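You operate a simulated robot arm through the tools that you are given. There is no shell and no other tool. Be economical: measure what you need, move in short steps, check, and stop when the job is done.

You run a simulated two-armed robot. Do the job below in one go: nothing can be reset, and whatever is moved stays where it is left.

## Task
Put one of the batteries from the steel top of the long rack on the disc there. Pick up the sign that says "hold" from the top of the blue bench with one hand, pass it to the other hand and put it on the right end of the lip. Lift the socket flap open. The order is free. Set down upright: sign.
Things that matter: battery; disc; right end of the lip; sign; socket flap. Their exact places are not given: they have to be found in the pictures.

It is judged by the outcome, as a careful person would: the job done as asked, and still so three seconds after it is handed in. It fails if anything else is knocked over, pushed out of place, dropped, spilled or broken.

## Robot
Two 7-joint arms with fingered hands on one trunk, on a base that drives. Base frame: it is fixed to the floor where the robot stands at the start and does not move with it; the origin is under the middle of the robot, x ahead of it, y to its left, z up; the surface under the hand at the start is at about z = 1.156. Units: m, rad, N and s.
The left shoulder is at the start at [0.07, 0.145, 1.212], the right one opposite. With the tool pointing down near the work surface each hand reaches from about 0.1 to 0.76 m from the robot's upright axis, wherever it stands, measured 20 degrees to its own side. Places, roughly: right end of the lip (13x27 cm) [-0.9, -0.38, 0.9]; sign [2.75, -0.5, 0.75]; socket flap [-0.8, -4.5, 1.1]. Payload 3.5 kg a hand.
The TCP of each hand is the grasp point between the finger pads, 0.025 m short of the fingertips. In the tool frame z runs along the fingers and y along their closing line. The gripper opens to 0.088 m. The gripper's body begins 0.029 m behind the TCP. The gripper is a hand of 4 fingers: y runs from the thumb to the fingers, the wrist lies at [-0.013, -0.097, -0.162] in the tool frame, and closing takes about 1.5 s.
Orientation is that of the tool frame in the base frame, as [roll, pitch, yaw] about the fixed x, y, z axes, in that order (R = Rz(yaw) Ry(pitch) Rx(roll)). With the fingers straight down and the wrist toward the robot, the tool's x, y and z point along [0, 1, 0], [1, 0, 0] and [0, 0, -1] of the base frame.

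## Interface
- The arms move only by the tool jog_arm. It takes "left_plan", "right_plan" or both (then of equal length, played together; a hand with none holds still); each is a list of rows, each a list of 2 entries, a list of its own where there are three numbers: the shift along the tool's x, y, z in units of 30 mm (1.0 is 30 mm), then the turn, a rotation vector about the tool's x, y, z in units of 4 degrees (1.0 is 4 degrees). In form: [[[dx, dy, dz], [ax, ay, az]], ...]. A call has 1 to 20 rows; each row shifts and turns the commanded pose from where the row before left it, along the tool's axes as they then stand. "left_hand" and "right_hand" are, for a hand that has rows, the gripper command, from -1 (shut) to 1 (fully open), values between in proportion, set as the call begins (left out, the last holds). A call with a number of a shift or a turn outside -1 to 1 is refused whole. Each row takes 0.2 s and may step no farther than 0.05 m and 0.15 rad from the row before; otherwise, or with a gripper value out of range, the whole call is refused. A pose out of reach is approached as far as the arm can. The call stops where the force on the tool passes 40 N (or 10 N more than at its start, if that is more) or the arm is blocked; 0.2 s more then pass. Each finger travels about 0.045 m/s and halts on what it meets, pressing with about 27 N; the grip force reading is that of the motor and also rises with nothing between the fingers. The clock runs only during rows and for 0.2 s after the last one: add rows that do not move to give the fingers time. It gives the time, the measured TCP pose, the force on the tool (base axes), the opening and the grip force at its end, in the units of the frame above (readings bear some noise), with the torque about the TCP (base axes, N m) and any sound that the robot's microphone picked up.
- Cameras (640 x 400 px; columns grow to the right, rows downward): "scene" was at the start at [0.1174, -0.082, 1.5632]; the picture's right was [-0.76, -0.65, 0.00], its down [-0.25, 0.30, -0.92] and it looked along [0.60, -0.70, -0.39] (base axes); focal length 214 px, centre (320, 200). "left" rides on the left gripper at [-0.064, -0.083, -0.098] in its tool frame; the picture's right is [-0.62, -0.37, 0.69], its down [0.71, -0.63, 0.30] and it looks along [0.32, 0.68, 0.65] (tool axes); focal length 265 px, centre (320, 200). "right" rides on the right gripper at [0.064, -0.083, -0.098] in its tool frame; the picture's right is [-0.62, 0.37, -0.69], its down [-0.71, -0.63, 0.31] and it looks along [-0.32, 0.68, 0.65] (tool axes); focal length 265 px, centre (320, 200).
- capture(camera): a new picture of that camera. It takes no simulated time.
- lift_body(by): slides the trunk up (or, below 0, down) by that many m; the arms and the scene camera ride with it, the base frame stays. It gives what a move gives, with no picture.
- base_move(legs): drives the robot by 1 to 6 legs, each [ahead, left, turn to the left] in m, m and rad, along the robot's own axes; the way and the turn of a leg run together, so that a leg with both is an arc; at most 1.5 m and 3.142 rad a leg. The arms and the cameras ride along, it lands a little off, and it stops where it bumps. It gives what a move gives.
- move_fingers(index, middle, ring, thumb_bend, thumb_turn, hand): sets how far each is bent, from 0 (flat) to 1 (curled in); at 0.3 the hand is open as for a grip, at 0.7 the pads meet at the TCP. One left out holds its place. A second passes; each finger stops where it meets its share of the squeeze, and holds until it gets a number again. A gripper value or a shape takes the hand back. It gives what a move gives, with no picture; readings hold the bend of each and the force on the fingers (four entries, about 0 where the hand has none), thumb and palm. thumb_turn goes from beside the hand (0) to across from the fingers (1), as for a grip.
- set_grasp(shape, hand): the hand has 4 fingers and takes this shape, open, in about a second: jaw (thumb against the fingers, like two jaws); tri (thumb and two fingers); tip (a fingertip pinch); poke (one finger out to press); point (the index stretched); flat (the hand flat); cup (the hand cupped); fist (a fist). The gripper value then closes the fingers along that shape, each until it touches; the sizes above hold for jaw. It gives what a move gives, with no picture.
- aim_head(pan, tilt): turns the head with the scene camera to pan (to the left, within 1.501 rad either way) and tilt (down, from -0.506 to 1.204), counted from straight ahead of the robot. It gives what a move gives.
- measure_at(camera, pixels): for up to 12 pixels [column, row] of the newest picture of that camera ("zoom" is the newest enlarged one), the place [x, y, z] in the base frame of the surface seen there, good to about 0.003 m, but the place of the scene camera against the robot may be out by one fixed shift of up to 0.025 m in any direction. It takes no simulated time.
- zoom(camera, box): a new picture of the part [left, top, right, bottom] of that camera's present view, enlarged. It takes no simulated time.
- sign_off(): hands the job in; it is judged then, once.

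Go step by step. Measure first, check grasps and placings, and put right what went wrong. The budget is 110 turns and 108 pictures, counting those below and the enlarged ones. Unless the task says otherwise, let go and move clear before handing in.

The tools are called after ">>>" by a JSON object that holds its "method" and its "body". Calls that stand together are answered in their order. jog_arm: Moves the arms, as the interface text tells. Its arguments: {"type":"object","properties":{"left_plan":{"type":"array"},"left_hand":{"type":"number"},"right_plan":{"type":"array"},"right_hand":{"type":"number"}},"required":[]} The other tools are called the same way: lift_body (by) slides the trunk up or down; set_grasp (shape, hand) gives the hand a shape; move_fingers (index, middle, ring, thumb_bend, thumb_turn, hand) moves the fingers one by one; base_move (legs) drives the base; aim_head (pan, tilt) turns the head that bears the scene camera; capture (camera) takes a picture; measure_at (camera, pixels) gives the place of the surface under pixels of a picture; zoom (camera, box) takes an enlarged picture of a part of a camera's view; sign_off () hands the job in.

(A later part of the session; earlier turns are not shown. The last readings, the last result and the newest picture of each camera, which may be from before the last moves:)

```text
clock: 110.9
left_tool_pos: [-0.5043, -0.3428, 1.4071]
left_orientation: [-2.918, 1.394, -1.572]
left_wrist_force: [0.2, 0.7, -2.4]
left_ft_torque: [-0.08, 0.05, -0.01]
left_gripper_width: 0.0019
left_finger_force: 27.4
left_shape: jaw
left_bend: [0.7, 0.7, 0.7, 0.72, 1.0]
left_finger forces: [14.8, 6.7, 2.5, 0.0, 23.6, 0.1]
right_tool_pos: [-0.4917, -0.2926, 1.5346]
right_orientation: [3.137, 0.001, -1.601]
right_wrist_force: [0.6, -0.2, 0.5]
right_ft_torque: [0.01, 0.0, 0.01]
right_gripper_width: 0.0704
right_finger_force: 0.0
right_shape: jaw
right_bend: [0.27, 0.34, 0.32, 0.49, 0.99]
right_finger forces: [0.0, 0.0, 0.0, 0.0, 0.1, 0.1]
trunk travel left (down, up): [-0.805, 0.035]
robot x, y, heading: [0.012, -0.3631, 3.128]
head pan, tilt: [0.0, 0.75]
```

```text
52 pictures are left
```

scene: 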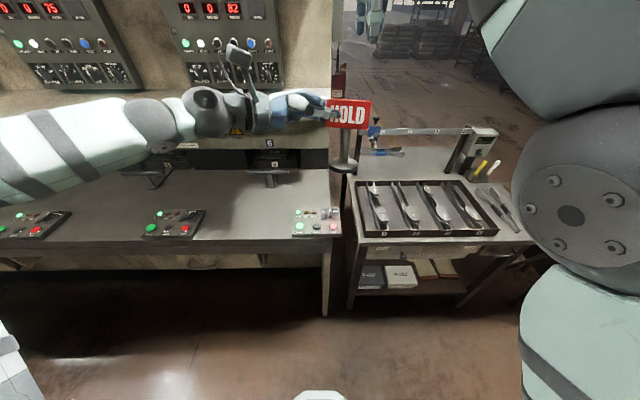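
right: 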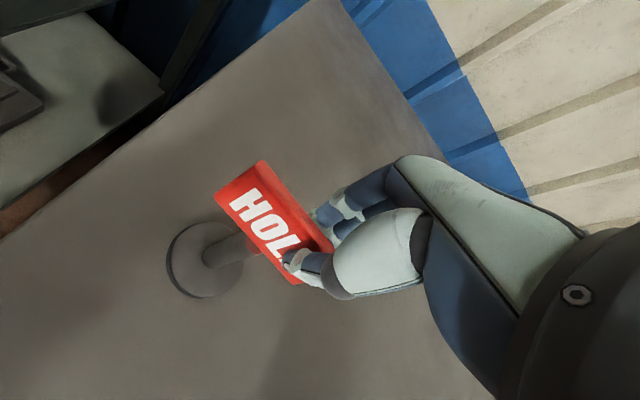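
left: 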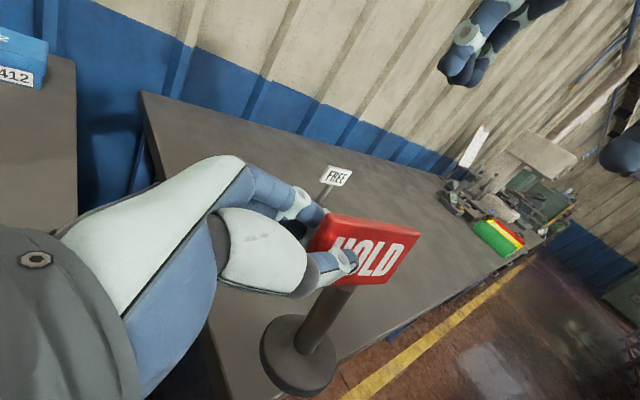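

I'm facing the console now. I'll measure the lip's right end and the robot's own nose.

>>> {"method": "zoom", "body": {"camera": "scene", "box": [220, 110, 400, 260]}}

>>> {"method": "measure_at", "body": {"camera": "scene", "pixels": [[320, 396], [292, 205], [315, 200], [328, 172], [310, 180], [255, 180], [340, 238], [240, 240], [285, 168], [270, 150], [300, 150], [320, 130]]}}

```text
2.67 times, centred on (310, 185) of scene
```

zoom: 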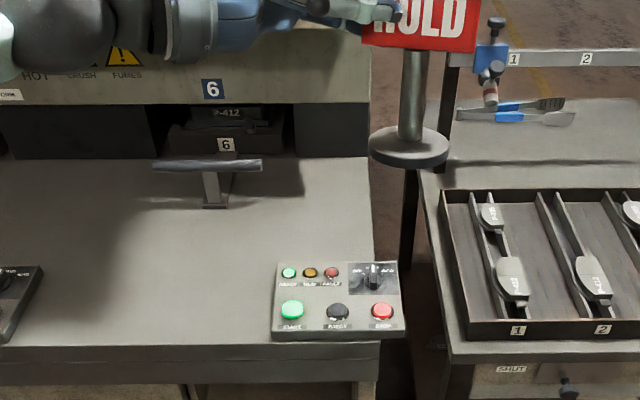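

```text
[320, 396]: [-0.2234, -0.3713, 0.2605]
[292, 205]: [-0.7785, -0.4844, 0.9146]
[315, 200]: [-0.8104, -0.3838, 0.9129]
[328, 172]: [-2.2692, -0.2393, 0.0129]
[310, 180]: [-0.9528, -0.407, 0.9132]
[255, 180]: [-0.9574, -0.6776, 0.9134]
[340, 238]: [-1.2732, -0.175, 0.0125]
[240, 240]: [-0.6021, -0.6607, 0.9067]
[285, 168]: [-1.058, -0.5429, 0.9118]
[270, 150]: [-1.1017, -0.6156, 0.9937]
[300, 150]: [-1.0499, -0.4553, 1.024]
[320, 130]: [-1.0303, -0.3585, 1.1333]
```

The lip's right end is the clear strip behind the control box, at about x -0.77 to -1.03 and y -0.31 to -0.45. I'll check how the sign sits in the left hand before approaching.

>>> {"method": "capture", "body": {"camera": "left"}}

>>> {"method": "zoom", "body": {"camera": "scene", "box": [290, 80, 400, 180]}}

>>> {"method": "measure_at", "body": {"camera": "zoom", "pixels": [[320, 350], [320, 280], [320, 370], [385, 350], [275, 360], [410, 120], [410, 210], [250, 210], [320, 240], [440, 150]]}}

```text
50 pictures are left
```

left: 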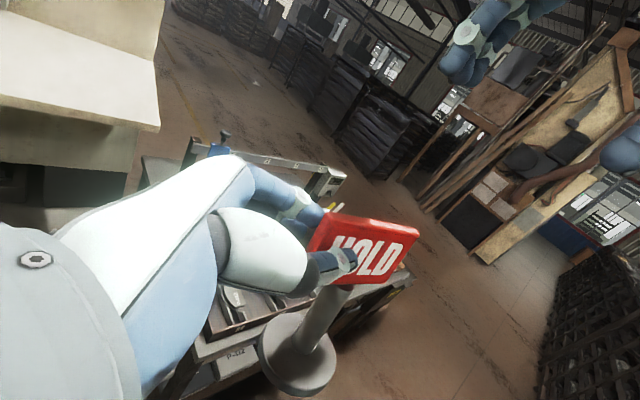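

```text
4.00 times, centred on (345, 130) of scene
```

zoom: 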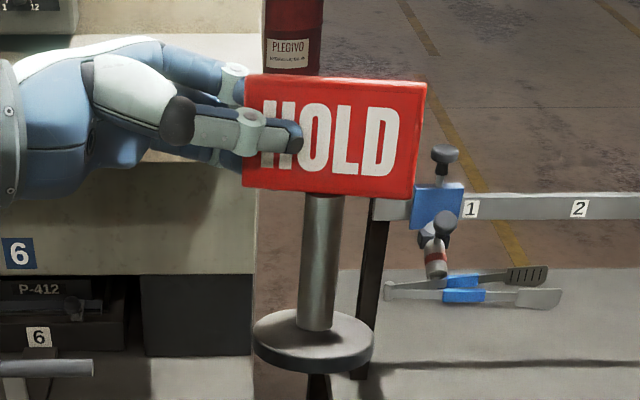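

```text
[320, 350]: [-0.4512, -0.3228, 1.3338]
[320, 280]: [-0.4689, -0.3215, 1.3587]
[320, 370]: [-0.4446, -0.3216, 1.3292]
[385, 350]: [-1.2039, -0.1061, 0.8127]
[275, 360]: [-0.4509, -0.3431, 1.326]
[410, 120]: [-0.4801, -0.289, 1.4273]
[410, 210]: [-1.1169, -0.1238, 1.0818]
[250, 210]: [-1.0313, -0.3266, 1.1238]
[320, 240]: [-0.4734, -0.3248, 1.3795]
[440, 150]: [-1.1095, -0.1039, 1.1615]
```

The post seems to lean, since its bottom is nearer me. I'll measure more points to quantify the tilt.

>>> {"method": "measure_at", "body": {"camera": "zoom", "pixels": [[323, 205], [321, 225], [319, 260], [317, 300], [315, 322], [262, 332], [362, 332], [310, 355], [345, 318], [290, 318], [350, 85], [335, 185]]}}

```text
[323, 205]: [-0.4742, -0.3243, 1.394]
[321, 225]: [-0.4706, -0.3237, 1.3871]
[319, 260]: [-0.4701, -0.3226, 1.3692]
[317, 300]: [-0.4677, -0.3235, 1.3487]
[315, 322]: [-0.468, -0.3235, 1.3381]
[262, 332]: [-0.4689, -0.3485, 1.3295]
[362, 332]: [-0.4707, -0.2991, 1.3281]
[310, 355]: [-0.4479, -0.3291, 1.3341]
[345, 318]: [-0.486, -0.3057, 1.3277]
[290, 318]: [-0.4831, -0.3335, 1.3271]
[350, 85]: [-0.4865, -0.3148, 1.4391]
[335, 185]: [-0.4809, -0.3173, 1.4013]
```

The sign leans about 8° toward me in pitch with negligible sideways tilt. I'll rotate the left hand +8° about its finger axis to straighten it, and move the right hand out of the way.

>>> {"method": "jog_arm", "body": {"left_plan": [[[0, 0, 0], [0, 0, 0.5]], [[0, 0, 0], [0, 0, 0.5]], [[0, 0, 0], [0, 0, 0.5]], [[0, 0, 0], [0, 0, 0.5]], [[0, 0, 0], [0, 0, 0]], [[0, 0, 0], [0, 0, 0]], [[0, 0, 0], [0, 0, 0]]], "right_plan": [[[-1, 0, 0], [0, 0, 0]], [[-1, 0, 0], [0, 0, 0]], [[-1, -0.8, 0], [0, 0, 0]], [[-1, -0.8, 0], [0, 0, 0]], [[-1, -0.8, 0], [0, 0, 0]], [[-1, -0.8, 0], [0, 0, 0]], [[-1, -0.8, 0], [0, 0, 0]]]}}

>>> {"method": "zoom", "body": {"camera": "scene", "box": [290, 80, 400, 180]}}

>>> {"method": "measure_at", "body": {"camera": "zoom", "pixels": [[322, 205], [320, 225], [318, 260], [317, 290], [316, 310], [262, 325], [362, 325], [310, 345], [345, 312], [290, 312], [350, 85], [335, 180]]}}

```text
clock: 112.2
left_tool_pos: [-0.5051, -0.3422, 1.4071]
left_orientation: [2.617, 1.371, -2.335]
left_wrist_force: [0.3, 0.2, -2.8]
left_ft_torque: [-0.09, 0.03, 0.01]
left_gripper_width: 0.0021
left_finger_force: 26.9
left_shape: jaw
left_bend: [0.7, 0.71, 0.7, 0.72, 1.0]
left_finger forces: [15.3, 6.4, 2.4, 0.0, 24.2, 0.0]
right_tool_pos: [-0.4117, -0.1317, 1.5355]
right_orientation: [3.132, -0.016, -1.66]
right_wrist_force: [-32.0, -6.1, -20.2]
right_ft_torque: [2.18, -1.73, -2.93]
right_gripper_width: 0.0703
right_finger_force: 0.1
right_shape: jaw
right_bend: [0.27, 0.34, 0.32, 0.49, 0.99]
right_finger forces: [0.1, 0.0, 0.0, 0.0, 0.0, 0.1]
trunk travel left (down, up): [-0.805, 0.035]
robot x, y, heading: [0.0072, -0.3651, 3.126]
head pan, tilt: [0.0, 0.75]
stopped in row 6 (right hand): the force on the tool passed its limit at 195 N (the readings are from after the stop); the commanded pose is now the measured one
```

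```text
4.00 times, centred on (345, 130) of scene
```

zoom: 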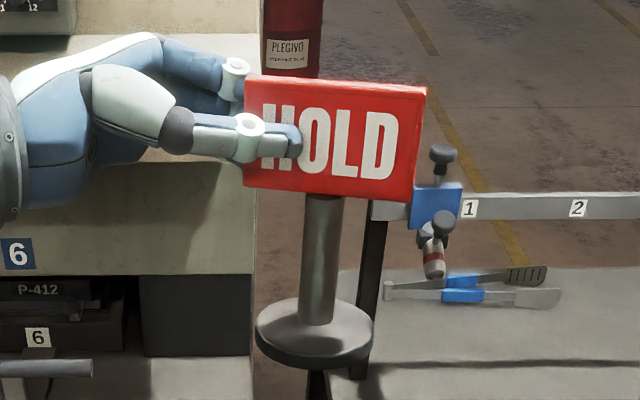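

```text
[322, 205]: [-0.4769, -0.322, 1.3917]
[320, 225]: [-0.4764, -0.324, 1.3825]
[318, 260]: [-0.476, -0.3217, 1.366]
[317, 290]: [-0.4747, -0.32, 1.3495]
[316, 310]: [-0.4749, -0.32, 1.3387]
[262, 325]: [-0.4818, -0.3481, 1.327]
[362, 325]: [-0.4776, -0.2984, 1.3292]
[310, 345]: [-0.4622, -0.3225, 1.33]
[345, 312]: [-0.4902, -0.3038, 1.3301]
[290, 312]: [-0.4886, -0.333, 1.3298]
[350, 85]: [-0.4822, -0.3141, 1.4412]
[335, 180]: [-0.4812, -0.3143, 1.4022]
```

The sign is now straight (post x is constant within 2 mm). The right arm hit something with a large force, so I'll look before moving it.

>>> {"method": "capture", "body": {"camera": "right"}}

>>> {"method": "aim_head", "body": {"pan": -1.0, "tilt": 0.3}}

>>> {"method": "capture", "body": {"camera": "scene"}}

```text
47 pictures are left
```

right: 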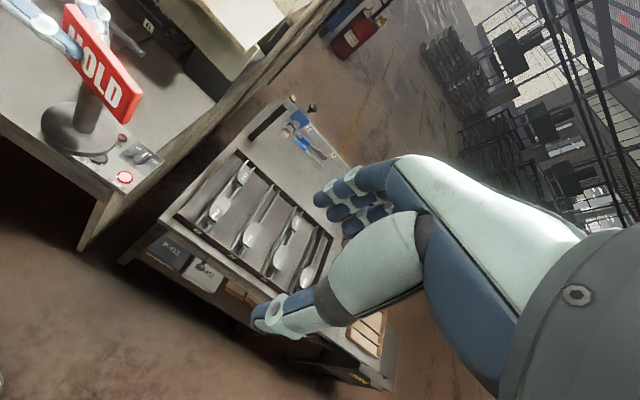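

```text
clock: 113.4
left_tool_pos: [-0.5038, -0.345, 1.4063]
left_orientation: [2.599, 1.371, -2.348]
left_wrist_force: [-0.3, 0.3, -2.5]
left_ft_torque: [-0.11, 0.04, -0.01]
left_gripper_width: 0.0018
left_finger_force: 26.5
left_shape: jaw
left_bend: [0.7, 0.71, 0.7, 0.72, 1.0]
left_finger forces: [15.3, 6.6, 2.4, 0.0, 24.2, 0.0]
right_tool_pos: [-0.4123, -0.1327, 1.5357]
right_orientation: [3.132, -0.015, -1.661]
right_wrist_force: [-50.1, -20.9, -29.5]
right_ft_torque: [4.65, -2.73, -5.73]
right_gripper_width: 0.0703
right_finger_force: 0.1
right_shape: jaw
right_bend: [0.27, 0.34, 0.32, 0.49, 0.99]
right_finger forces: [0.1, 0.0, 0.0, 0.1, 0.0, 0.1]
trunk travel left (down, up): [-0.805, 0.035]
robot x, y, heading: [0.0064, -0.3658, 3.129]
head pan, tilt: [-1.0, 0.3]
```

```text
46 pictures are left
```

scene: 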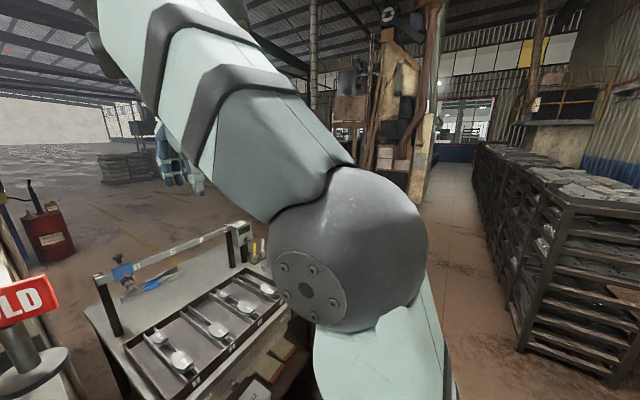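

No environmental contact: the arm folded onto itself. I'll extend the right hand forward 6 cm to free it.

>>> {"method": "jog_arm", "body": {"right_plan": [[[0, 0.8, 0], [0, 0, 0]], [[0, 0.8, 0], [0, 0, 0]], [[0, 0.4, 0], [0, 0, 0]], [[0, 0, 0], [0, 0, 0]]]}}

```text
clock: 114.4
left_tool_pos: [-0.5035, -0.3443, 1.4088]
left_orientation: [2.617, 1.371, -2.33]
left_wrist_force: [0.6, 0.4, -2.3]
left_ft_torque: [-0.06, 0.01, 0.01]
left_gripper_width: 0.0015
left_finger_force: 26.8
left_shape: jaw
left_bend: [0.7, 0.71, 0.7, 0.72, 1.0]
left_finger forces: [15.3, 6.3, 2.5, 0.0, 24.2, 0.0]
right_tool_pos: [-0.4715, -0.1291, 1.5371]
right_orientation: [3.13, -0.014, -1.657]
right_wrist_force: [0.5, 0.4, 0.7]
right_ft_torque: [0.01, 0.0, 0.01]
right_gripper_width: 0.0701
right_finger_force: 0.1
right_shape: jaw
right_bend: [0.27, 0.34, 0.32, 0.49, 0.99]
right_finger forces: [0.0, 0.0, 0.0, 0.1, 0.0, 0.1]
trunk travel left (down, up): [-0.805, 0.035]
robot x, y, heading: [0.0118, -0.3662, 3.129]
head pan, tilt: [-1.0, 0.3]
```

The force has cleared. I'll drive up to the console and lower the trunk partly.

>>> {"method": "base_move", "body": {"legs": [[0.27, 0.06, 0.012]]}}

>>> {"method": "lift_body", "body": {"by": -0.3}}

>>> {"method": "aim_head", "body": {"pan": 0.0, "tilt": 0.6}}

>>> {"method": "capture", "body": {"camera": "scene"}}

>>> {"method": "capture", "body": {"camera": "left"}}

```text
clock: 116.4
left_tool_pos: [-0.7727, -0.4051, 1.4091]
left_orientation: [2.595, 1.369, -2.345]
left_wrist_force: [-0.3, 0.0, -2.2]
left_ft_torque: [-0.07, 0.03, 0.04]
left_gripper_width: 0.0017
left_finger_force: 26.9
left_shape: jaw
left_bend: [0.7, 0.71, 0.7, 0.72, 1.0]
left_finger forces: [15.7, 6.4, 2.5, 0.1, 24.3, 0.1]
right_tool_pos: [-0.7406, -0.1906, 1.5383]
right_orientation: [3.13, -0.016, -1.648]
right_wrist_force: [0.4, -0.9, -0.1]
right_ft_torque: [0.01, 0.07, -0.02]
right_gripper_width: 0.0704
right_finger_force: 0.0
right_shape: jaw
right_bend: [0.27, 0.34, 0.32, 0.49, 0.99]
right_finger forces: [0.0, 0.0, 0.0, 0.1, 0.1, 0.0]
trunk travel left (down, up): [-0.805, 0.035]
robot x, y, heading: [-0.2629, -0.4206, 3.136]
head pan, tilt: [-1.0, 0.3]
```

```text
clock: 119.4
left_tool_pos: [-0.7755, -0.4065, 1.1067]
left_orientation: [2.609, 1.37, -2.33]
left_wrist_force: [0.9, 0.7, -2.5]
left_ft_torque: [-0.1, 0.06, 0.01]
left_gripper_width: 0.0019
left_finger_force: 27.0
left_shape: jaw
left_bend: [0.7, 0.71, 0.7, 0.72, 1.0]
left_finger forces: [15.5, 6.4, 2.5, 0.0, 24.3, 0.1]
right_tool_pos: [-0.7452, -0.1909, 1.2363]
right_orientation: [3.131, -0.014, -1.647]
right_wrist_force: [0.0, 0.2, -0.3]
right_ft_torque: [-0.01, 0.0, -0.02]
right_gripper_width: 0.0705
right_finger_force: 0.1
right_shape: jaw
right_bend: [0.27, 0.34, 0.32, 0.49, 0.99]
right_finger forces: [0.1, 0.1, 0.0, 0.0, 0.1, 0.0]
trunk travel left (down, up): [-0.505, 0.335]
robot x, y, heading: [-0.263, -0.4276, 3.137]
head pan, tilt: [-1.0, 0.3]
```

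```text
clock: 120.6
left_tool_pos: [-0.7752, -0.4067, 1.1086]
left_orientation: [2.615, 1.371, -2.325]
left_wrist_force: [-0.1, 0.6, -1.9]
left_ft_torque: [-0.11, 0.06, -0.01]
left_gripper_width: 0.002
left_finger_force: 26.9
left_shape: jaw
left_bend: [0.7, 0.71, 0.7, 0.72, 1.0]
left_finger forces: [15.5, 6.4, 2.6, 0.1, 24.3, 0.0]
right_tool_pos: [-0.7441, -0.192, 1.2373]
right_orientation: [3.132, -0.016, -1.648]
right_wrist_force: [0.2, -0.3, -0.2]
right_ft_torque: [-0.04, 0.02, -0.04]
right_gripper_width: 0.0703
right_finger_force: 0.0
right_shape: jaw
right_bend: [0.27, 0.34, 0.32, 0.49, 0.99]
right_finger forces: [0.1, 0.0, 0.0, 0.1, 0.1, 0.0]
trunk travel left (down, up): [-0.505, 0.335]
robot x, y, heading: [-0.2592, -0.4189, 3.138]
head pan, tilt: [0.0, 0.6]
```

```text
45 pictures are left
```

scene: 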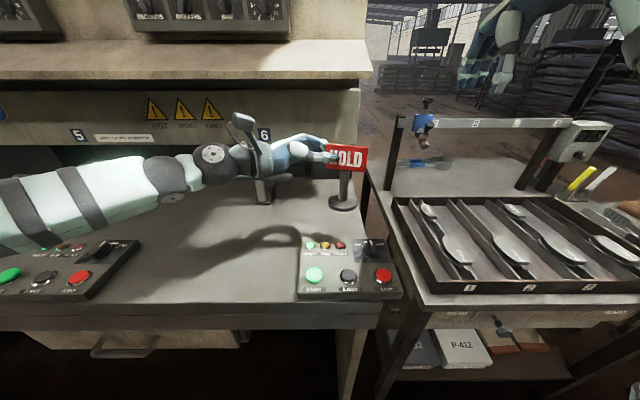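

```text
44 pictures are left
```

left: 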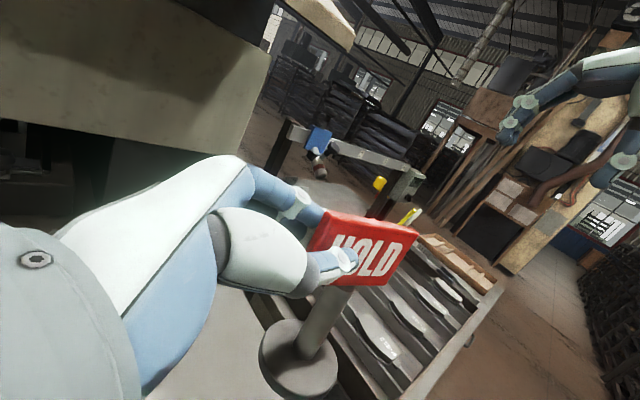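

>>> {"method": "measure_at", "body": {"camera": "scene", "pixels": [[341, 207], [331, 203], [355, 203], [341, 195], [350, 225], [320, 225], [372, 228], [268, 195], [330, 187], [375, 242], [330, 100], [362, 190]]}}

>>> {"method": "zoom", "body": {"camera": "scene", "box": [240, 110, 420, 250]}}

```text
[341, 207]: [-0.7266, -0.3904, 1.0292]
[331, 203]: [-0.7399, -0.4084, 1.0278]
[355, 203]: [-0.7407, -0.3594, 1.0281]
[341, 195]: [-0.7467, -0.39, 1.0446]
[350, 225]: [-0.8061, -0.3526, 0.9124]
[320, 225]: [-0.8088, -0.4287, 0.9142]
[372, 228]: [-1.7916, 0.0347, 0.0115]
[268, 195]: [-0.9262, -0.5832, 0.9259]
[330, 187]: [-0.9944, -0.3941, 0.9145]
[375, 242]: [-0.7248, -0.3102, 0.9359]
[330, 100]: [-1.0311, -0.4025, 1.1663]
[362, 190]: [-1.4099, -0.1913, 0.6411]
```

```text
2.86 times, centred on (330, 180) of scene
```

zoom: 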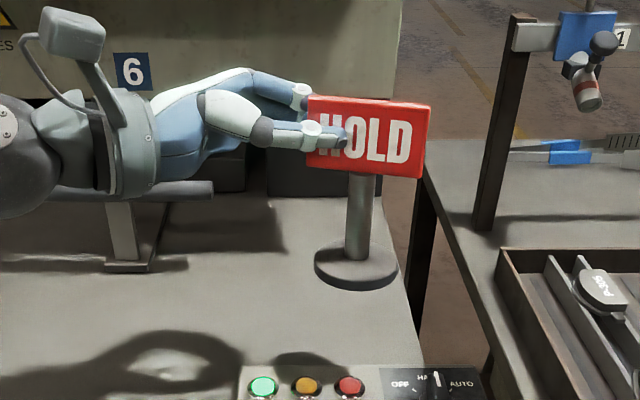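

>>> {"method": "measure_at", "body": {"camera": "zoom", "pixels": [[205, 190], [190, 188], [120, 235], [125, 260], [300, 180], [250, 185], [410, 250], [400, 230], [75, 195], [60, 45], [130, 190]]}}

```text
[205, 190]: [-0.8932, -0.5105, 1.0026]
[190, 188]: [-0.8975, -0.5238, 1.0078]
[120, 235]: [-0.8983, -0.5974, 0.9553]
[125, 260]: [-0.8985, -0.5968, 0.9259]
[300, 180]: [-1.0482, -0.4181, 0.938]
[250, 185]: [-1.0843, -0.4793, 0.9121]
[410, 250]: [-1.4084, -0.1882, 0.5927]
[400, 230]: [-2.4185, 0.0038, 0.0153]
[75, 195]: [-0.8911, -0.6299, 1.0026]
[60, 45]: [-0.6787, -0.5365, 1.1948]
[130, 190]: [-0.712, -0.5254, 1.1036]
```

The T-handle at x -0.895, z about 1.0, y below -0.51 would sit near the hand, so I'll place the sign slightly forward at x about -0.86. First I'll move forward 11 cm at the present height.

>>> {"method": "jog_arm", "body": {"left_plan": [[[0.118, 0.92, -0.136], [0, 0, 0]], [[0.118, 0.92, -0.136], [0, 0, 0]], [[0.118, 0.92, -0.136], [0, 0, 0]], [[0.118, 0.92, -0.136], [0, 0, 0]], [[0, 0, 0], [0, 0, 0]]]}}

>>> {"method": "zoom", "body": {"camera": "scene", "box": [240, 110, 420, 250]}}

>>> {"method": "measure_at", "body": {"camera": "zoom", "pixels": [[345, 262], [315, 250], [375, 250], [350, 180], [348, 225], [350, 290], [200, 175], [230, 160]]}}

```text
clock: 121.8
left_tool_pos: [-0.8862, -0.3989, 1.1094]
left_orientation: [2.604, 1.371, -2.335]
left_wrist_force: [0.5, 0.5, -2.4]
left_ft_torque: [-0.06, 0.06, 0.0]
left_gripper_width: 0.002
left_finger_force: 27.0
left_shape: jaw
left_bend: [0.7, 0.71, 0.7, 0.72, 1.0]
left_finger forces: [16.0, 6.2, 2.6, 0.0, 24.4, 0.0]
right_tool_pos: [-0.7435, -0.1918, 1.2371]
right_orientation: [3.13, -0.014, -1.648]
right_wrist_force: [0.6, 0.2, -1.0]
right_ft_torque: [0.04, 0.02, 0.03]
right_gripper_width: 0.0705
right_finger_force: 0.0
right_shape: jaw
right_bend: [0.27, 0.34, 0.32, 0.49, 0.99]
right_finger forces: [0.0, 0.1, 0.0, 0.0, 0.0, 0.0]
trunk travel left (down, up): [-0.505, 0.335]
robot x, y, heading: [-0.2617, -0.4237, 3.136]
head pan, tilt: [0.0, 0.6]
```

```text
2.86 times, centred on (330, 180) of scene
```

zoom: 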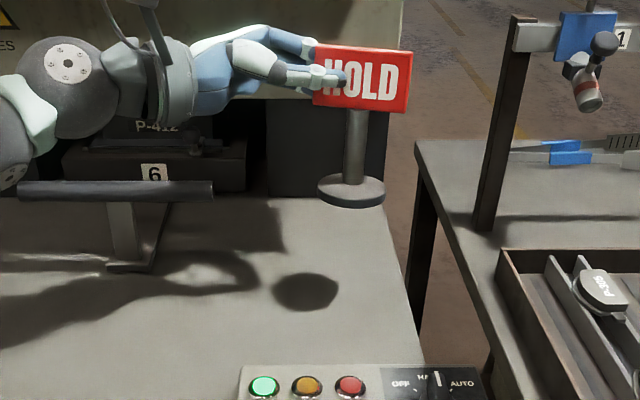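

```text
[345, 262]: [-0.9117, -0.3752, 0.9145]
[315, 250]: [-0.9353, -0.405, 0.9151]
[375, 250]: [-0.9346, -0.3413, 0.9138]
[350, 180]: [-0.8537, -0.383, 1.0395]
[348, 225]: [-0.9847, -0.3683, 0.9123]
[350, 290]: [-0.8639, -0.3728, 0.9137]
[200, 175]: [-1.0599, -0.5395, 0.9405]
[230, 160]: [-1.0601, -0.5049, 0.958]
```

The base centre is at about (-0.861, -0.382) in scene coordinates, 10.5 cm above the lip. I'll descend 8.8 cm and check.

>>> {"method": "jog_arm", "body": {"left_plan": [[[0.72, -0.073, 0.126], [0, 0, 0]], [[0.72, -0.073, 0.126], [0, 0, 0]], [[0.72, -0.073, 0.126], [0, 0, 0]], [[0.72, -0.073, 0.126], [0, 0, 0]], [[0, 0, 0], [0, 0, 0]]]}}

>>> {"method": "zoom", "body": {"camera": "scene", "box": [260, 130, 400, 240]}}

>>> {"method": "measure_at", "body": {"camera": "zoom", "pixels": [[365, 180], [365, 210], [365, 235], [360, 262], [330, 250], [400, 250], [360, 275], [365, 300], [210, 170], [345, 130], [345, 170]]}}

```text
clock: 123.0
left_tool_pos: [-0.8863, -0.3974, 1.021]
left_orientation: [2.615, 1.372, -2.325]
left_wrist_force: [1.3, -1.2, -2.3]
left_ft_torque: [-0.05, 0.03, -0.03]
left_gripper_width: 0.0017
left_finger_force: 27.2
left_shape: jaw
left_bend: [0.7, 0.71, 0.7, 0.72, 1.0]
left_finger forces: [16.0, 6.2, 2.5, 0.0, 24.3, 0.0]
right_tool_pos: [-0.7441, -0.1914, 1.2372]
right_orientation: [3.131, -0.015, -1.649]
right_wrist_force: [0.1, -0.5, 0.7]
right_ft_torque: [-0.01, -0.01, 0.0]
right_gripper_width: 0.0702
right_finger_force: 0.2
right_shape: jaw
right_bend: [0.27, 0.34, 0.32, 0.49, 0.99]
right_finger forces: [0.0, 0.0, 0.1, 0.0, 0.0, 0.0]
trunk travel left (down, up): [-0.505, 0.335]
robot x, y, heading: [-0.2617, -0.4212, 3.133]
head pan, tilt: [0.0, 0.6]
```

```text
3.64 times, centred on (330, 185) of scene
```

zoom: 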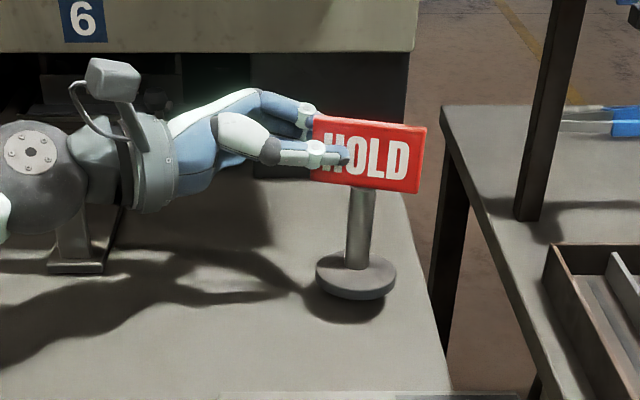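

```text
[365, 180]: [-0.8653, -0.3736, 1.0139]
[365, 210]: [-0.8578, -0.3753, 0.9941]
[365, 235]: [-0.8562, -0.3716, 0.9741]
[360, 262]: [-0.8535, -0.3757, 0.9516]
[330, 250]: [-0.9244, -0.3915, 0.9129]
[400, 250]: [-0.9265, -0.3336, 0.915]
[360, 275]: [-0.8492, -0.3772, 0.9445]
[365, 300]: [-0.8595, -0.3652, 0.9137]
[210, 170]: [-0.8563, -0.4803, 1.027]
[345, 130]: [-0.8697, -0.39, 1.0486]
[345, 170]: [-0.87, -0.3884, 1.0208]
```

The sign is upright (apparent lean is perspective) with about a 1.7 cm gap. I'll descend 13 mm and then 2 mm more.

>>> {"method": "jog_arm", "body": {"left_plan": [[[0.21, -0.021, 0.037], [0, 0, 0]], [[0.21, -0.021, 0.037], [0, 0, 0]], [[0.065, -0.007, 0.011], [0, 0, 0]], [[0, 0, 0], [0, 0, 0]]]}}

>>> {"method": "zoom", "body": {"camera": "scene", "box": [300, 150, 380, 220]}}

>>> {"method": "capture", "body": {"camera": "left"}}

```text
clock: 124.0
left_tool_pos: [-0.8877, -0.3992, 1.0057]
left_orientation: [2.611, 1.371, -2.328]
left_wrist_force: [-0.1, 0.1, -3.0]
left_ft_torque: [-0.06, 0.03, 0.02]
left_gripper_width: 0.0019
left_finger_force: 27.1
left_shape: jaw
left_bend: [0.7, 0.71, 0.7, 0.72, 1.0]
left_finger forces: [15.8, 6.2, 2.6, 0.1, 24.4, 0.0]
right_tool_pos: [-0.7451, -0.1909, 1.2368]
right_orientation: [3.13, -0.015, -1.646]
right_wrist_force: [0.1, -0.2, 1.0]
right_ft_torque: [-0.02, 0.02, -0.01]
right_gripper_width: 0.0705
right_finger_force: 0.1
right_shape: jaw
right_bend: [0.27, 0.34, 0.32, 0.49, 0.99]
right_finger forces: [0.1, 0.0, 0.0, 0.0, 0.0, 0.1]
trunk travel left (down, up): [-0.505, 0.335]
robot x, y, heading: [-0.2599, -0.4227, 3.136]
head pan, tilt: [0.0, 0.6]
```

```text
5.71 times, centred on (340, 185) of scene
```

zoom: 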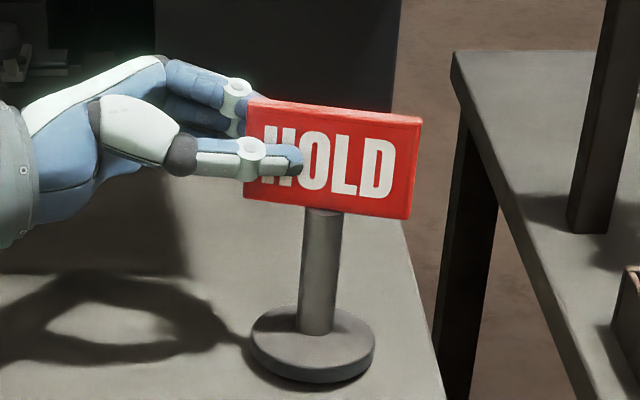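

```text
39 pictures are left
```

left: 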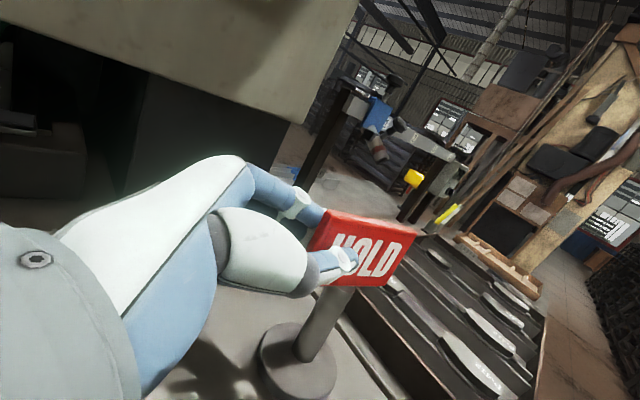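

>>> {"method": "jog_arm", "body": {"left_plan": [[[0.05, -0.005, 0.008], [0, 0, 0]], [[0.05, -0.005, 0.008], [0, 0, 0]], [[0, 0, 0], [0, 0, 0]]]}}

>>> {"method": "zoom", "body": {"camera": "scene", "box": [300, 150, 380, 220]}}

```text
clock: 124.8
left_tool_pos: [-0.8876, -0.3987, 1.0039]
left_orientation: [2.6, 1.37, -2.339]
left_wrist_force: [1.3, -0.4, 1.3]
left_ft_torque: [-0.02, 0.05, -0.01]
left_gripper_width: 0.0019
left_finger_force: 27.0
left_shape: jaw
left_bend: [0.7, 0.71, 0.7, 0.72, 1.0]
left_finger forces: [15.4, 6.0, 2.5, 0.0, 24.7, 0.0]
right_tool_pos: [-0.7436, -0.1921, 1.2375]
right_orientation: [3.131, -0.015, -1.649]
right_wrist_force: [0.4, -0.2, 0.6]
right_ft_torque: [0.0, 0.02, 0.03]
right_gripper_width: 0.0702
right_finger_force: 0.1
right_shape: jaw
right_bend: [0.27, 0.34, 0.32, 0.49, 0.99]
right_finger forces: [0.0, 0.0, 0.0, 0.0, 0.0, 0.1]
trunk travel left (down, up): [-0.505, 0.335]
robot x, y, heading: [-0.2609, -0.4207, 3.137]
head pan, tilt: [0.0, 0.6]
```

```text
5.71 times, centred on (340, 185) of scene
```

zoom: 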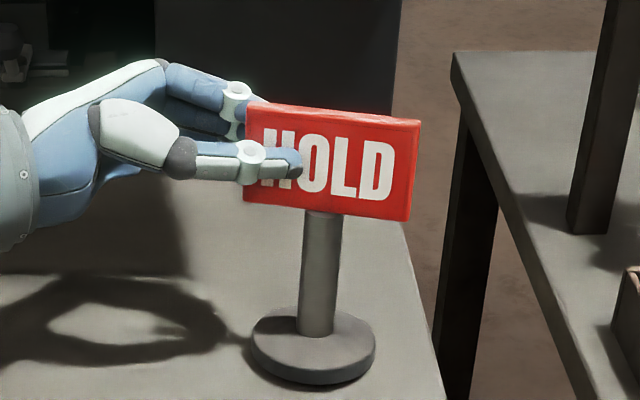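

Contact is made (force z from -3 to +1.3 N), and the base's right side touches first. I'll tip the hand by about 3° to level it and settle.

>>> {"method": "jog_arm", "body": {"left_plan": [[[0, 0, 0], [0, -0.4, 0]], [[0, 0, 0], [0, -0.3, 0]], [[0.05, -0.005, 0.008], [0, 0, 0]], [[0, 0, 0], [0, 0, 0]]]}}

>>> {"method": "zoom", "body": {"camera": "scene", "box": [300, 150, 380, 220]}}

```text
clock: 125.8
left_tool_pos: [-0.8875, -0.3997, 1.0022]
left_orientation: [2.433, 1.409, -2.508]
left_wrist_force: [0.0, -1.9, 5.4]
left_ft_torque: [-0.01, 0.04, 0.0]
left_gripper_width: 0.0023
left_finger_force: 26.9
left_shape: jaw
left_bend: [0.7, 0.71, 0.7, 0.72, 1.0]
left_finger forces: [14.4, 6.3, 2.8, 0.0, 24.9, 0.1]
right_tool_pos: [-0.7435, -0.1918, 1.2376]
right_orientation: [3.131, -0.014, -1.648]
right_wrist_force: [0.5, 0.7, 1.5]
right_ft_torque: [0.02, 0.0, 0.01]
right_gripper_width: 0.0703
right_finger_force: 0.1
right_shape: jaw
right_bend: [0.27, 0.34, 0.32, 0.49, 0.99]
right_finger forces: [0.1, 0.0, 0.0, 0.1, 0.0, 0.0]
trunk travel left (down, up): [-0.505, 0.335]
robot x, y, heading: [-0.2597, -0.4238, 3.141]
head pan, tilt: [0.0, 0.6]
```

```text
5.71 times, centred on (340, 185) of scene
```

zoom: 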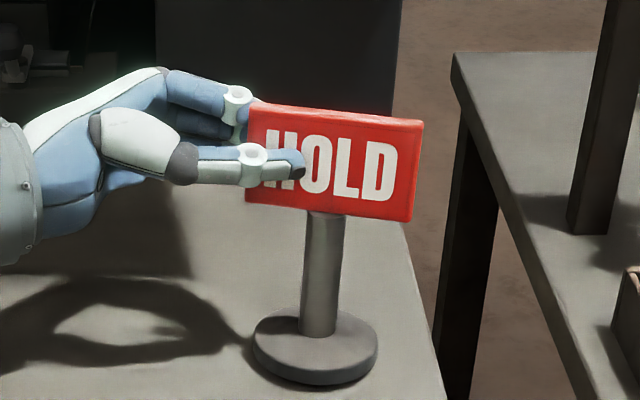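

The base is seated with about 8 N of contact. I'll release slowly.

>>> {"method": "jog_arm", "body": {"left_plan": [[[0, 0, 0], [0, 0, 0]], [[0, 0, 0], [0, 0, 0]], [[0, 0, 0], [0, 0, 0]]], "left_hand": -0.6}}

>>> {"method": "zoom", "body": {"camera": "scene", "box": [300, 150, 380, 220]}}

```text
clock: 126.6
left_tool_pos: [-0.8866, -0.3979, 1.0006]
left_orientation: [2.45, 1.411, -2.494]
left_wrist_force: [0.0, -0.4, 0.0]
left_ft_torque: [0.01, 0.03, -0.01]
left_gripper_width: 0.0175
left_finger_force: 0.1
left_shape: jaw
left_bend: [0.73, 0.59, 0.57, 0.74, 1.0]
left_finger forces: [0.0, 0.1, 0.1, 0.0, 0.1, 0.0]
right_tool_pos: [-0.7433, -0.1917, 1.2367]
right_orientation: [3.129, -0.016, -1.648]
right_wrist_force: [-1.0, 0.7, 0.5]
right_ft_torque: [-0.02, 0.03, 0.0]
right_gripper_width: 0.0704
right_finger_force: 0.1
right_shape: jaw
right_bend: [0.27, 0.34, 0.32, 0.49, 0.99]
right_finger forces: [0.1, 0.0, 0.0, 0.0, 0.1, 0.0]
trunk travel left (down, up): [-0.505, 0.335]
robot x, y, heading: [-0.2643, -0.4225, 3.137]
head pan, tilt: [0.0, 0.6]
```

```text
5.71 times, centred on (340, 185) of scene
```

zoom: 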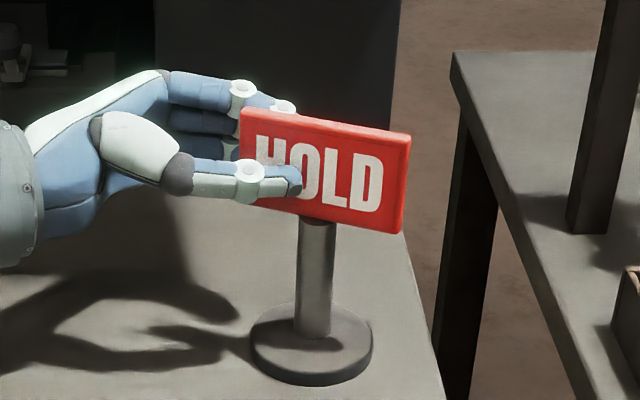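

The sign stands on its own. I'll open fully and withdraw straight up, with the fingers sliding along both faces of the plate.

>>> {"method": "jog_arm", "body": {"left_plan": [[[0, 0, 0], [0, 0, 0]], [[0, 0, 0], [0, 0, 0]], [[0, 0, 0], [0, 0, 0]], [[0, 0, 0], [0, 0, 0]], [[0, 0, 0], [0, 0, 0]], [[0, 0, 0], [0, 0, 0]], [[0, 0, 0], [0, 0, 0]]], "left_hand": 1}}

>>> {"method": "zoom", "body": {"camera": "scene", "box": [260, 130, 400, 240]}}

>>> {"method": "capture", "body": {"camera": "left"}}

```text
clock: 128.2
left_tool_pos: [-0.8882, -0.3989, 1.0015]
left_orientation: [2.448, 1.412, -2.495]
left_wrist_force: [0.2, -0.5, -0.4]
left_ft_torque: [-0.01, -0.01, -0.01]
left_gripper_width: 0.0878
left_finger_force: 0.2
left_shape: jaw
left_bend: [0.3, 0.3, 0.3, 0.3, 0.98]
left_finger forces: [0.0, 0.0, 0.0, 0.0, 0.0, 0.0]
right_tool_pos: [-0.7442, -0.1914, 1.237]
right_orientation: [3.13, -0.015, -1.648]
right_wrist_force: [-0.2, -0.8, 0.8]
right_ft_torque: [0.0, -0.02, -0.02]
right_gripper_width: 0.0701
right_finger_force: 0.1
right_shape: jaw
right_bend: [0.27, 0.34, 0.32, 0.49, 0.99]
right_finger forces: [0.1, 0.0, 0.0, 0.1, 0.0, 0.0]
trunk travel left (down, up): [-0.505, 0.335]
robot x, y, heading: [-0.2609, -0.4266, 3.138]
head pan, tilt: [0.0, 0.6]
```

```text
3.64 times, centred on (330, 185) of scene
```

zoom: 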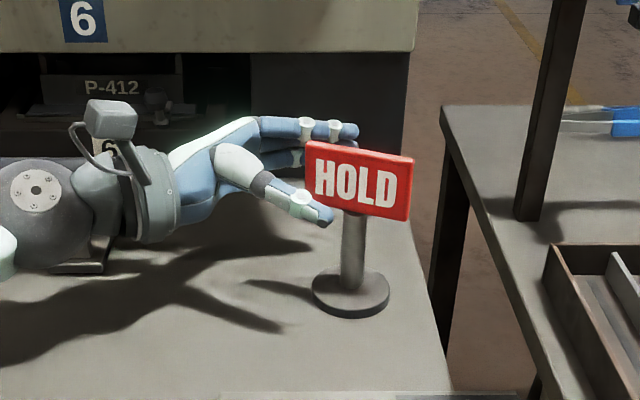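

```text
34 pictures are left
```

left: 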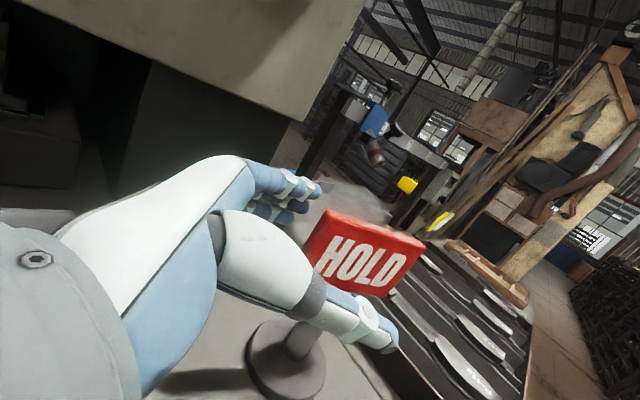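

>>> {"method": "jog_arm", "body": {"left_plan": [[[-0.3, 0.03, -0.037], [0, 0, 0]], [[-0.6, 0.06, -0.074], [0, 0, 0]], [[-0.9, 0.09, -0.11], [0, 0, 0]], [[-0.9, 0.09, -0.11], [0, 0, 0]], [[-0.9, 0.09, -0.11], [0, 0, 0]], [[-0.9, 0.09, -0.11], [0, 0, 0]], [[0, -1, 0], [0, 0, 0]], [[0, -1, 0], [0, 0, 0]], [[0, -1, 0], [0, 0, 0]], [[0, -1, 0], [0, 0, 0]], [[0, 0, 0], [0, 0, 0]]]}}

>>> {"method": "capture", "body": {"camera": "scene"}}

```text
clock: 130.6
left_tool_pos: [-0.771, -0.4281, 1.1252]
left_orientation: [2.447, 1.412, -2.496]
left_wrist_force: [0.5, 0.1, 0.5]
left_ft_torque: [0.01, 0.04, 0.02]
left_gripper_width: 0.0875
left_finger_force: 0.1
left_shape: jaw
left_bend: [0.3, 0.3, 0.3, 0.3, 0.98]
left_finger forces: [0.1, 0.0, 0.0, 0.1, 0.1, 0.1]
right_tool_pos: [-0.7452, -0.1907, 1.2377]
right_orientation: [3.133, -0.015, -1.649]
right_wrist_force: [0.2, -0.1, 0.0]
right_ft_torque: [-0.01, -0.01, -0.01]
right_gripper_width: 0.0702
right_finger_force: 0.1
right_shape: jaw
right_bend: [0.27, 0.34, 0.32, 0.49, 0.99]
right_finger forces: [0.1, 0.0, 0.0, 0.1, 0.1, 0.0]
trunk travel left (down, up): [-0.505, 0.335]
robot x, y, heading: [-0.2584, -0.4199, 3.138]
head pan, tilt: [0.0, 0.6]
```

```text
33 pictures are left
```

scene: 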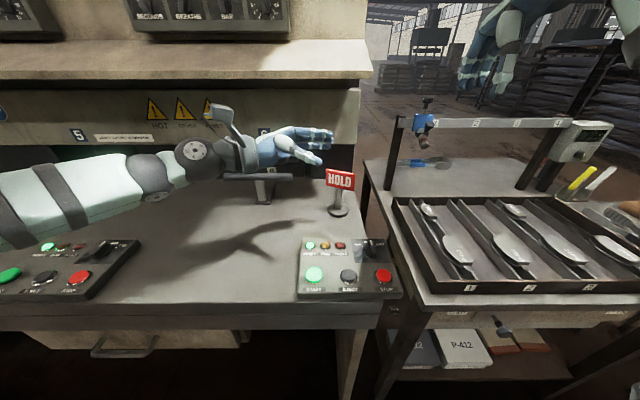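

HOLD stands upright on the right end of the lip. I'll raise the trunk, back off, turn to face down the aisle, and look.

>>> {"method": "lift_body", "body": {"by": 0.32}}

>>> {"method": "base_move", "body": {"legs": [[-0.26, 0, 0], [0, 0, 1.574]]}}

>>> {"method": "aim_head", "body": {"pan": -0.25, "tilt": 0.3}}

>>> {"method": "capture", "body": {"camera": "scene"}}

```text
clock: 133.8
left_tool_pos: [-0.7712, -0.427, 1.4448]
left_orientation: [2.448, 1.412, -2.494]
left_wrist_force: [0.3, -0.3, 0.6]
left_ft_torque: [-0.01, 0.03, 0.02]
left_gripper_width: 0.0877
left_finger_force: 0.1
left_shape: jaw
left_bend: [0.3, 0.3, 0.3, 0.3, 0.98]
left_finger forces: [0.0, 0.0, 0.0, 0.0, 0.0, 0.0]
right_tool_pos: [-0.7445, -0.1912, 1.5569]
right_orientation: [3.13, -0.015, -1.647]
right_wrist_force: [0.2, -0.4, 0.5]
right_ft_torque: [-0.03, 0.0, -0.02]
right_gripper_width: 0.0703
right_finger_force: 0.1
right_shape: jaw
right_bend: [0.27, 0.34, 0.32, 0.49, 0.99]
right_finger forces: [0.0, 0.0, 0.1, 0.0, 0.0, 0.0]
trunk travel left (down, up): [-0.825, 0.015]
robot x, y, heading: [-0.2653, -0.4205, 3.134]
head pan, tilt: [0.0, 0.6]
```

```text
clock: 139.5
left_tool_pos: [0.0083, -0.9328, 1.4446]
left_orientation: [2.456, 1.411, -0.902]
left_wrist_force: [-0.3, -0.9, -0.3]
left_ft_torque: [0.02, 0.0, 0.0]
left_gripper_width: 0.0877
left_finger_force: 0.1
left_shape: jaw
left_bend: [0.3, 0.3, 0.3, 0.3, 0.98]
left_finger forces: [0.0, 0.0, 0.0, 0.0, 0.0, 0.1]
right_tool_pos: [-0.2294, -0.9096, 1.557]
right_orientation: [3.132, -0.016, -0.062]
right_wrist_force: [0.4, 0.5, 0.8]
right_ft_torque: [-0.01, -0.01, 0.0]
right_gripper_width: 0.0703
right_finger_force: 0.1
right_shape: jaw
right_bend: [0.27, 0.34, 0.32, 0.49, 0.99]
right_finger forces: [0.0, 0.0, 0.1, 0.1, 0.0, 0.1]
trunk travel left (down, up): [-0.825, 0.015]
robot x, y, heading: [-0.0042, -0.4232, -1.561]
head pan, tilt: [0.0, 0.6]
```

```text
clock: 140.3
left_tool_pos: [0.0072, -0.9333, 1.4452]
left_orientation: [2.454, 1.411, -0.904]
left_wrist_force: [-0.4, -0.2, -0.9]
left_ft_torque: [0.03, 0.0, -0.01]
left_gripper_width: 0.0876
left_finger_force: 0.0
left_shape: jaw
left_bend: [0.3, 0.3, 0.3, 0.3, 0.98]
left_finger forces: [0.0, 0.0, 0.1, 0.0, 0.1, 0.1]
right_tool_pos: [-0.2288, -0.9098, 1.558]
right_orientation: [3.131, -0.016, -0.063]
right_wrist_force: [-0.7, 0.0, -0.1]
right_ft_torque: [0.01, -0.01, -0.01]
right_gripper_width: 0.0702
right_finger_force: 0.0
right_shape: jaw
right_bend: [0.27, 0.34, 0.32, 0.49, 0.99]
right_finger forces: [0.0, 0.0, 0.1, 0.1, 0.0, 0.0]
trunk travel left (down, up): [-0.825, 0.015]
robot x, y, heading: [-0.0035, -0.4252, -1.56]
head pan, tilt: [-0.25, 0.3]
```

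```text
32 pictures are left
```

scene: 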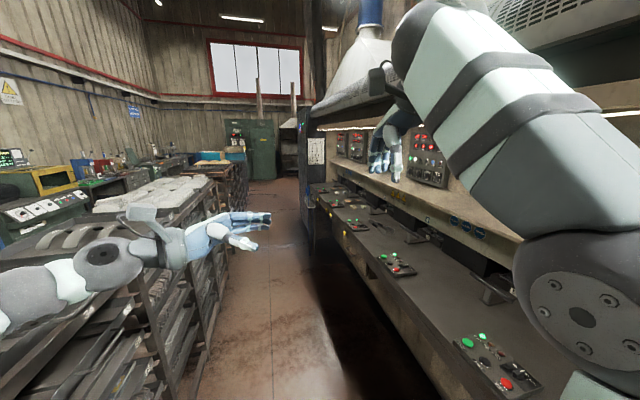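

A dark pillar with a sheet stands at scene (310,160), probably where the socket is. I'll zoom in.

>>> {"method": "zoom", "body": {"camera": "scene", "box": [270, 100, 370, 240]}}

>>> {"method": "measure_at", "body": {"camera": "scene", "pixels": [[306, 175], [301, 200], [312, 195], [315, 240], [300, 238], [235, 215], [220, 290], [250, 300], [285, 205], [300, 130]]}}

```text
2.86 times, centred on (320, 170) of scene
```

zoom: 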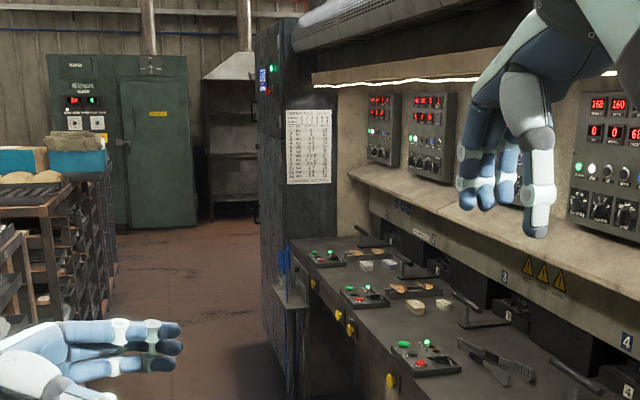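

```text
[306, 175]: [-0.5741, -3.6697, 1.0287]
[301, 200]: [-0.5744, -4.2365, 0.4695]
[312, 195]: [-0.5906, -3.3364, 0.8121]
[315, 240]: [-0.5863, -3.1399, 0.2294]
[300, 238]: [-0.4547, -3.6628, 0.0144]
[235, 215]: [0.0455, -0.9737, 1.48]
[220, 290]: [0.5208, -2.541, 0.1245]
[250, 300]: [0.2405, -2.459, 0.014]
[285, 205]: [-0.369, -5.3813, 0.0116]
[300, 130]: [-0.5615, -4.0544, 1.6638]
```

A blue socket-like part is at zoom (283,260) on the pillar's side. I'll drive 2.5 m down the aisle to look closer.

>>> {"method": "base_move", "body": {"legs": [[1.25, 0, -0.011], [1.25, 0, 0]]}}

>>> {"method": "aim_head", "body": {"pan": -0.55, "tilt": 0.35}}

>>> {"method": "capture", "body": {"camera": "scene"}}

```text
clock: 152.6
left_tool_pos: [0.0274, -3.4497, 1.4463]
left_orientation: [2.445, 1.409, -0.91]
left_wrist_force: [-0.3, -0.1, -0.4]
left_ft_torque: [0.02, 0.01, -0.03]
left_gripper_width: 0.0878
left_finger_force: 0.1
left_shape: jaw
left_bend: [0.3, 0.3, 0.3, 0.3, 0.98]
left_finger forces: [0.1, 0.0, 0.0, 0.0, 0.0, 0.0]
right_tool_pos: [-0.2102, -3.428, 1.5572]
right_orientation: [3.131, -0.015, -0.059]
right_wrist_force: [-0.2, 0.0, -0.2]
right_ft_torque: [-0.01, -0.02, 0.0]
right_gripper_width: 0.07
right_finger_force: 0.1
right_shape: jaw
right_bend: [0.27, 0.34, 0.32, 0.49, 0.99]
right_finger forces: [0.0, 0.0, 0.0, 0.0, 0.0, 0.0]
trunk travel left (down, up): [-0.825, 0.015]
robot x, y, heading: [0.0122, -2.9422, -1.554]
head pan, tilt: [-0.25, 0.3]
```

```text
clock: 153.4
left_tool_pos: [0.0262, -3.449, 1.4434]
left_orientation: [2.454, 1.411, -0.902]
left_wrist_force: [-0.1, 1.2, 0.0]
left_ft_torque: [0.01, -0.02, 0.03]
left_gripper_width: 0.0877
left_finger_force: 0.1
left_shape: jaw
left_bend: [0.3, 0.3, 0.3, 0.3, 0.98]
left_finger forces: [0.0, 0.1, 0.0, 0.1, 0.0, 0.1]
right_tool_pos: [-0.2103, -3.4271, 1.5584]
right_orientation: [3.132, -0.016, -0.059]
right_wrist_force: [0.4, 0.3, 0.4]
right_ft_torque: [0.03, -0.03, 0.02]
right_gripper_width: 0.0703
right_finger_force: 0.0
right_shape: jaw
right_bend: [0.27, 0.34, 0.32, 0.49, 0.99]
right_finger forces: [0.0, 0.0, 0.0, 0.1, 0.0, 0.0]
trunk travel left (down, up): [-0.825, 0.015]
robot x, y, heading: [0.0103, -2.9392, -1.558]
head pan, tilt: [-0.55, 0.351]
```

```text
30 pictures are left
```

scene: 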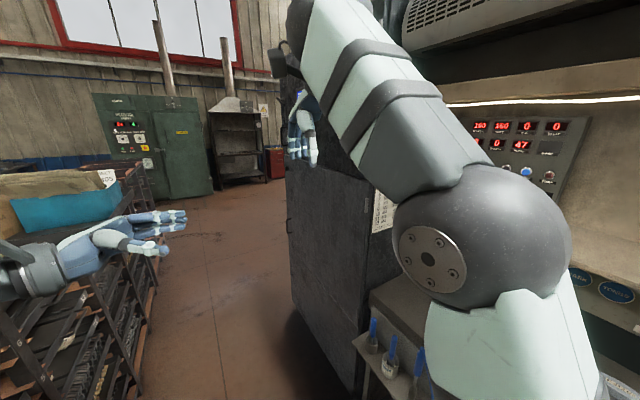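

The blue items are bottles, so the flap should be on the far side of the dark cabinet near y -4.5. I'll drive past it and look back.

>>> {"method": "base_move", "body": {"legs": [[1.1, 0, -0.014], [1.1, 0, 0]]}}

>>> {"method": "aim_head", "body": {"pan": -1.5, "tilt": 0.35}}

>>> {"method": "capture", "body": {"camera": "scene"}}

```text
clock: 164.2
left_tool_pos: [-0.0201, -5.6273, 1.4459]
left_orientation: [2.451, 1.408, -0.948]
left_wrist_force: [-1.4, -0.7, -0.4]
left_ft_torque: [-0.03, 0.01, 0.0]
left_gripper_width: 0.0875
left_finger_force: 0.0
left_shape: jaw
left_bend: [0.3, 0.3, 0.3, 0.3, 0.98]
left_finger forces: [0.0, 0.0, 0.1, 0.1, 0.0, 0.0]
right_tool_pos: [-0.2565, -5.5924, 1.5583]
right_orientation: [3.132, -0.015, -0.103]
right_wrist_force: [1.1, 0.5, -0.1]
right_ft_torque: [0.01, 0.03, -0.01]
right_gripper_width: 0.0702
right_finger_force: 0.1
right_shape: jaw
right_bend: [0.27, 0.34, 0.32, 0.49, 0.99]
right_finger forces: [0.1, 0.0, 0.0, 0.0, 0.0, 0.0]
trunk travel left (down, up): [-0.825, 0.015]
robot x, y, heading: [-0.0118, -5.1181, -1.605]
head pan, tilt: [-0.55, 0.351]
```

```text
clock: 165.4
left_tool_pos: [-0.0204, -5.6271, 1.4453]
left_orientation: [2.446, 1.411, -0.955]
left_wrist_force: [-0.2, 0.9, -0.2]
left_ft_torque: [0.02, -0.01, 0.03]
left_gripper_width: 0.0878
left_finger_force: 0.1
left_shape: jaw
left_bend: [0.3, 0.3, 0.3, 0.3, 0.98]
left_finger forces: [0.0, 0.1, 0.0, 0.0, 0.0, 0.0]
right_tool_pos: [-0.2552, -5.5941, 1.5569]
right_orientation: [3.132, -0.016, -0.103]
right_wrist_force: [-0.2, -0.5, -0.2]
right_ft_torque: [0.0, 0.02, -0.01]
right_gripper_width: 0.0702
right_finger_force: 0.1
right_shape: jaw
right_bend: [0.27, 0.34, 0.32, 0.49, 0.99]
right_finger forces: [0.0, 0.0, 0.0, 0.1, 0.0, 0.0]
trunk travel left (down, up): [-0.825, 0.015]
robot x, y, heading: [-0.0104, -5.1188, -1.605]
head pan, tilt: [-1.499, 0.351]
```

```text
29 pictures are left
```

scene: 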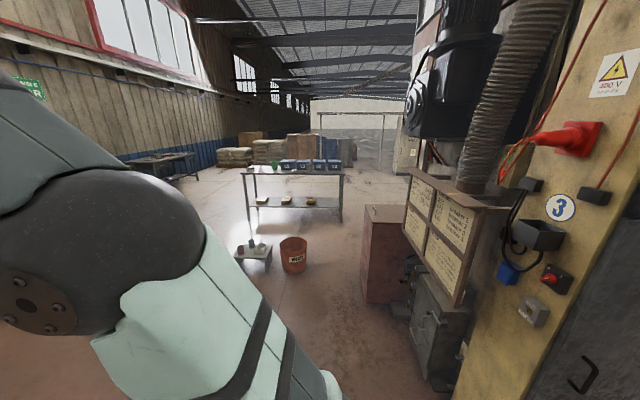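

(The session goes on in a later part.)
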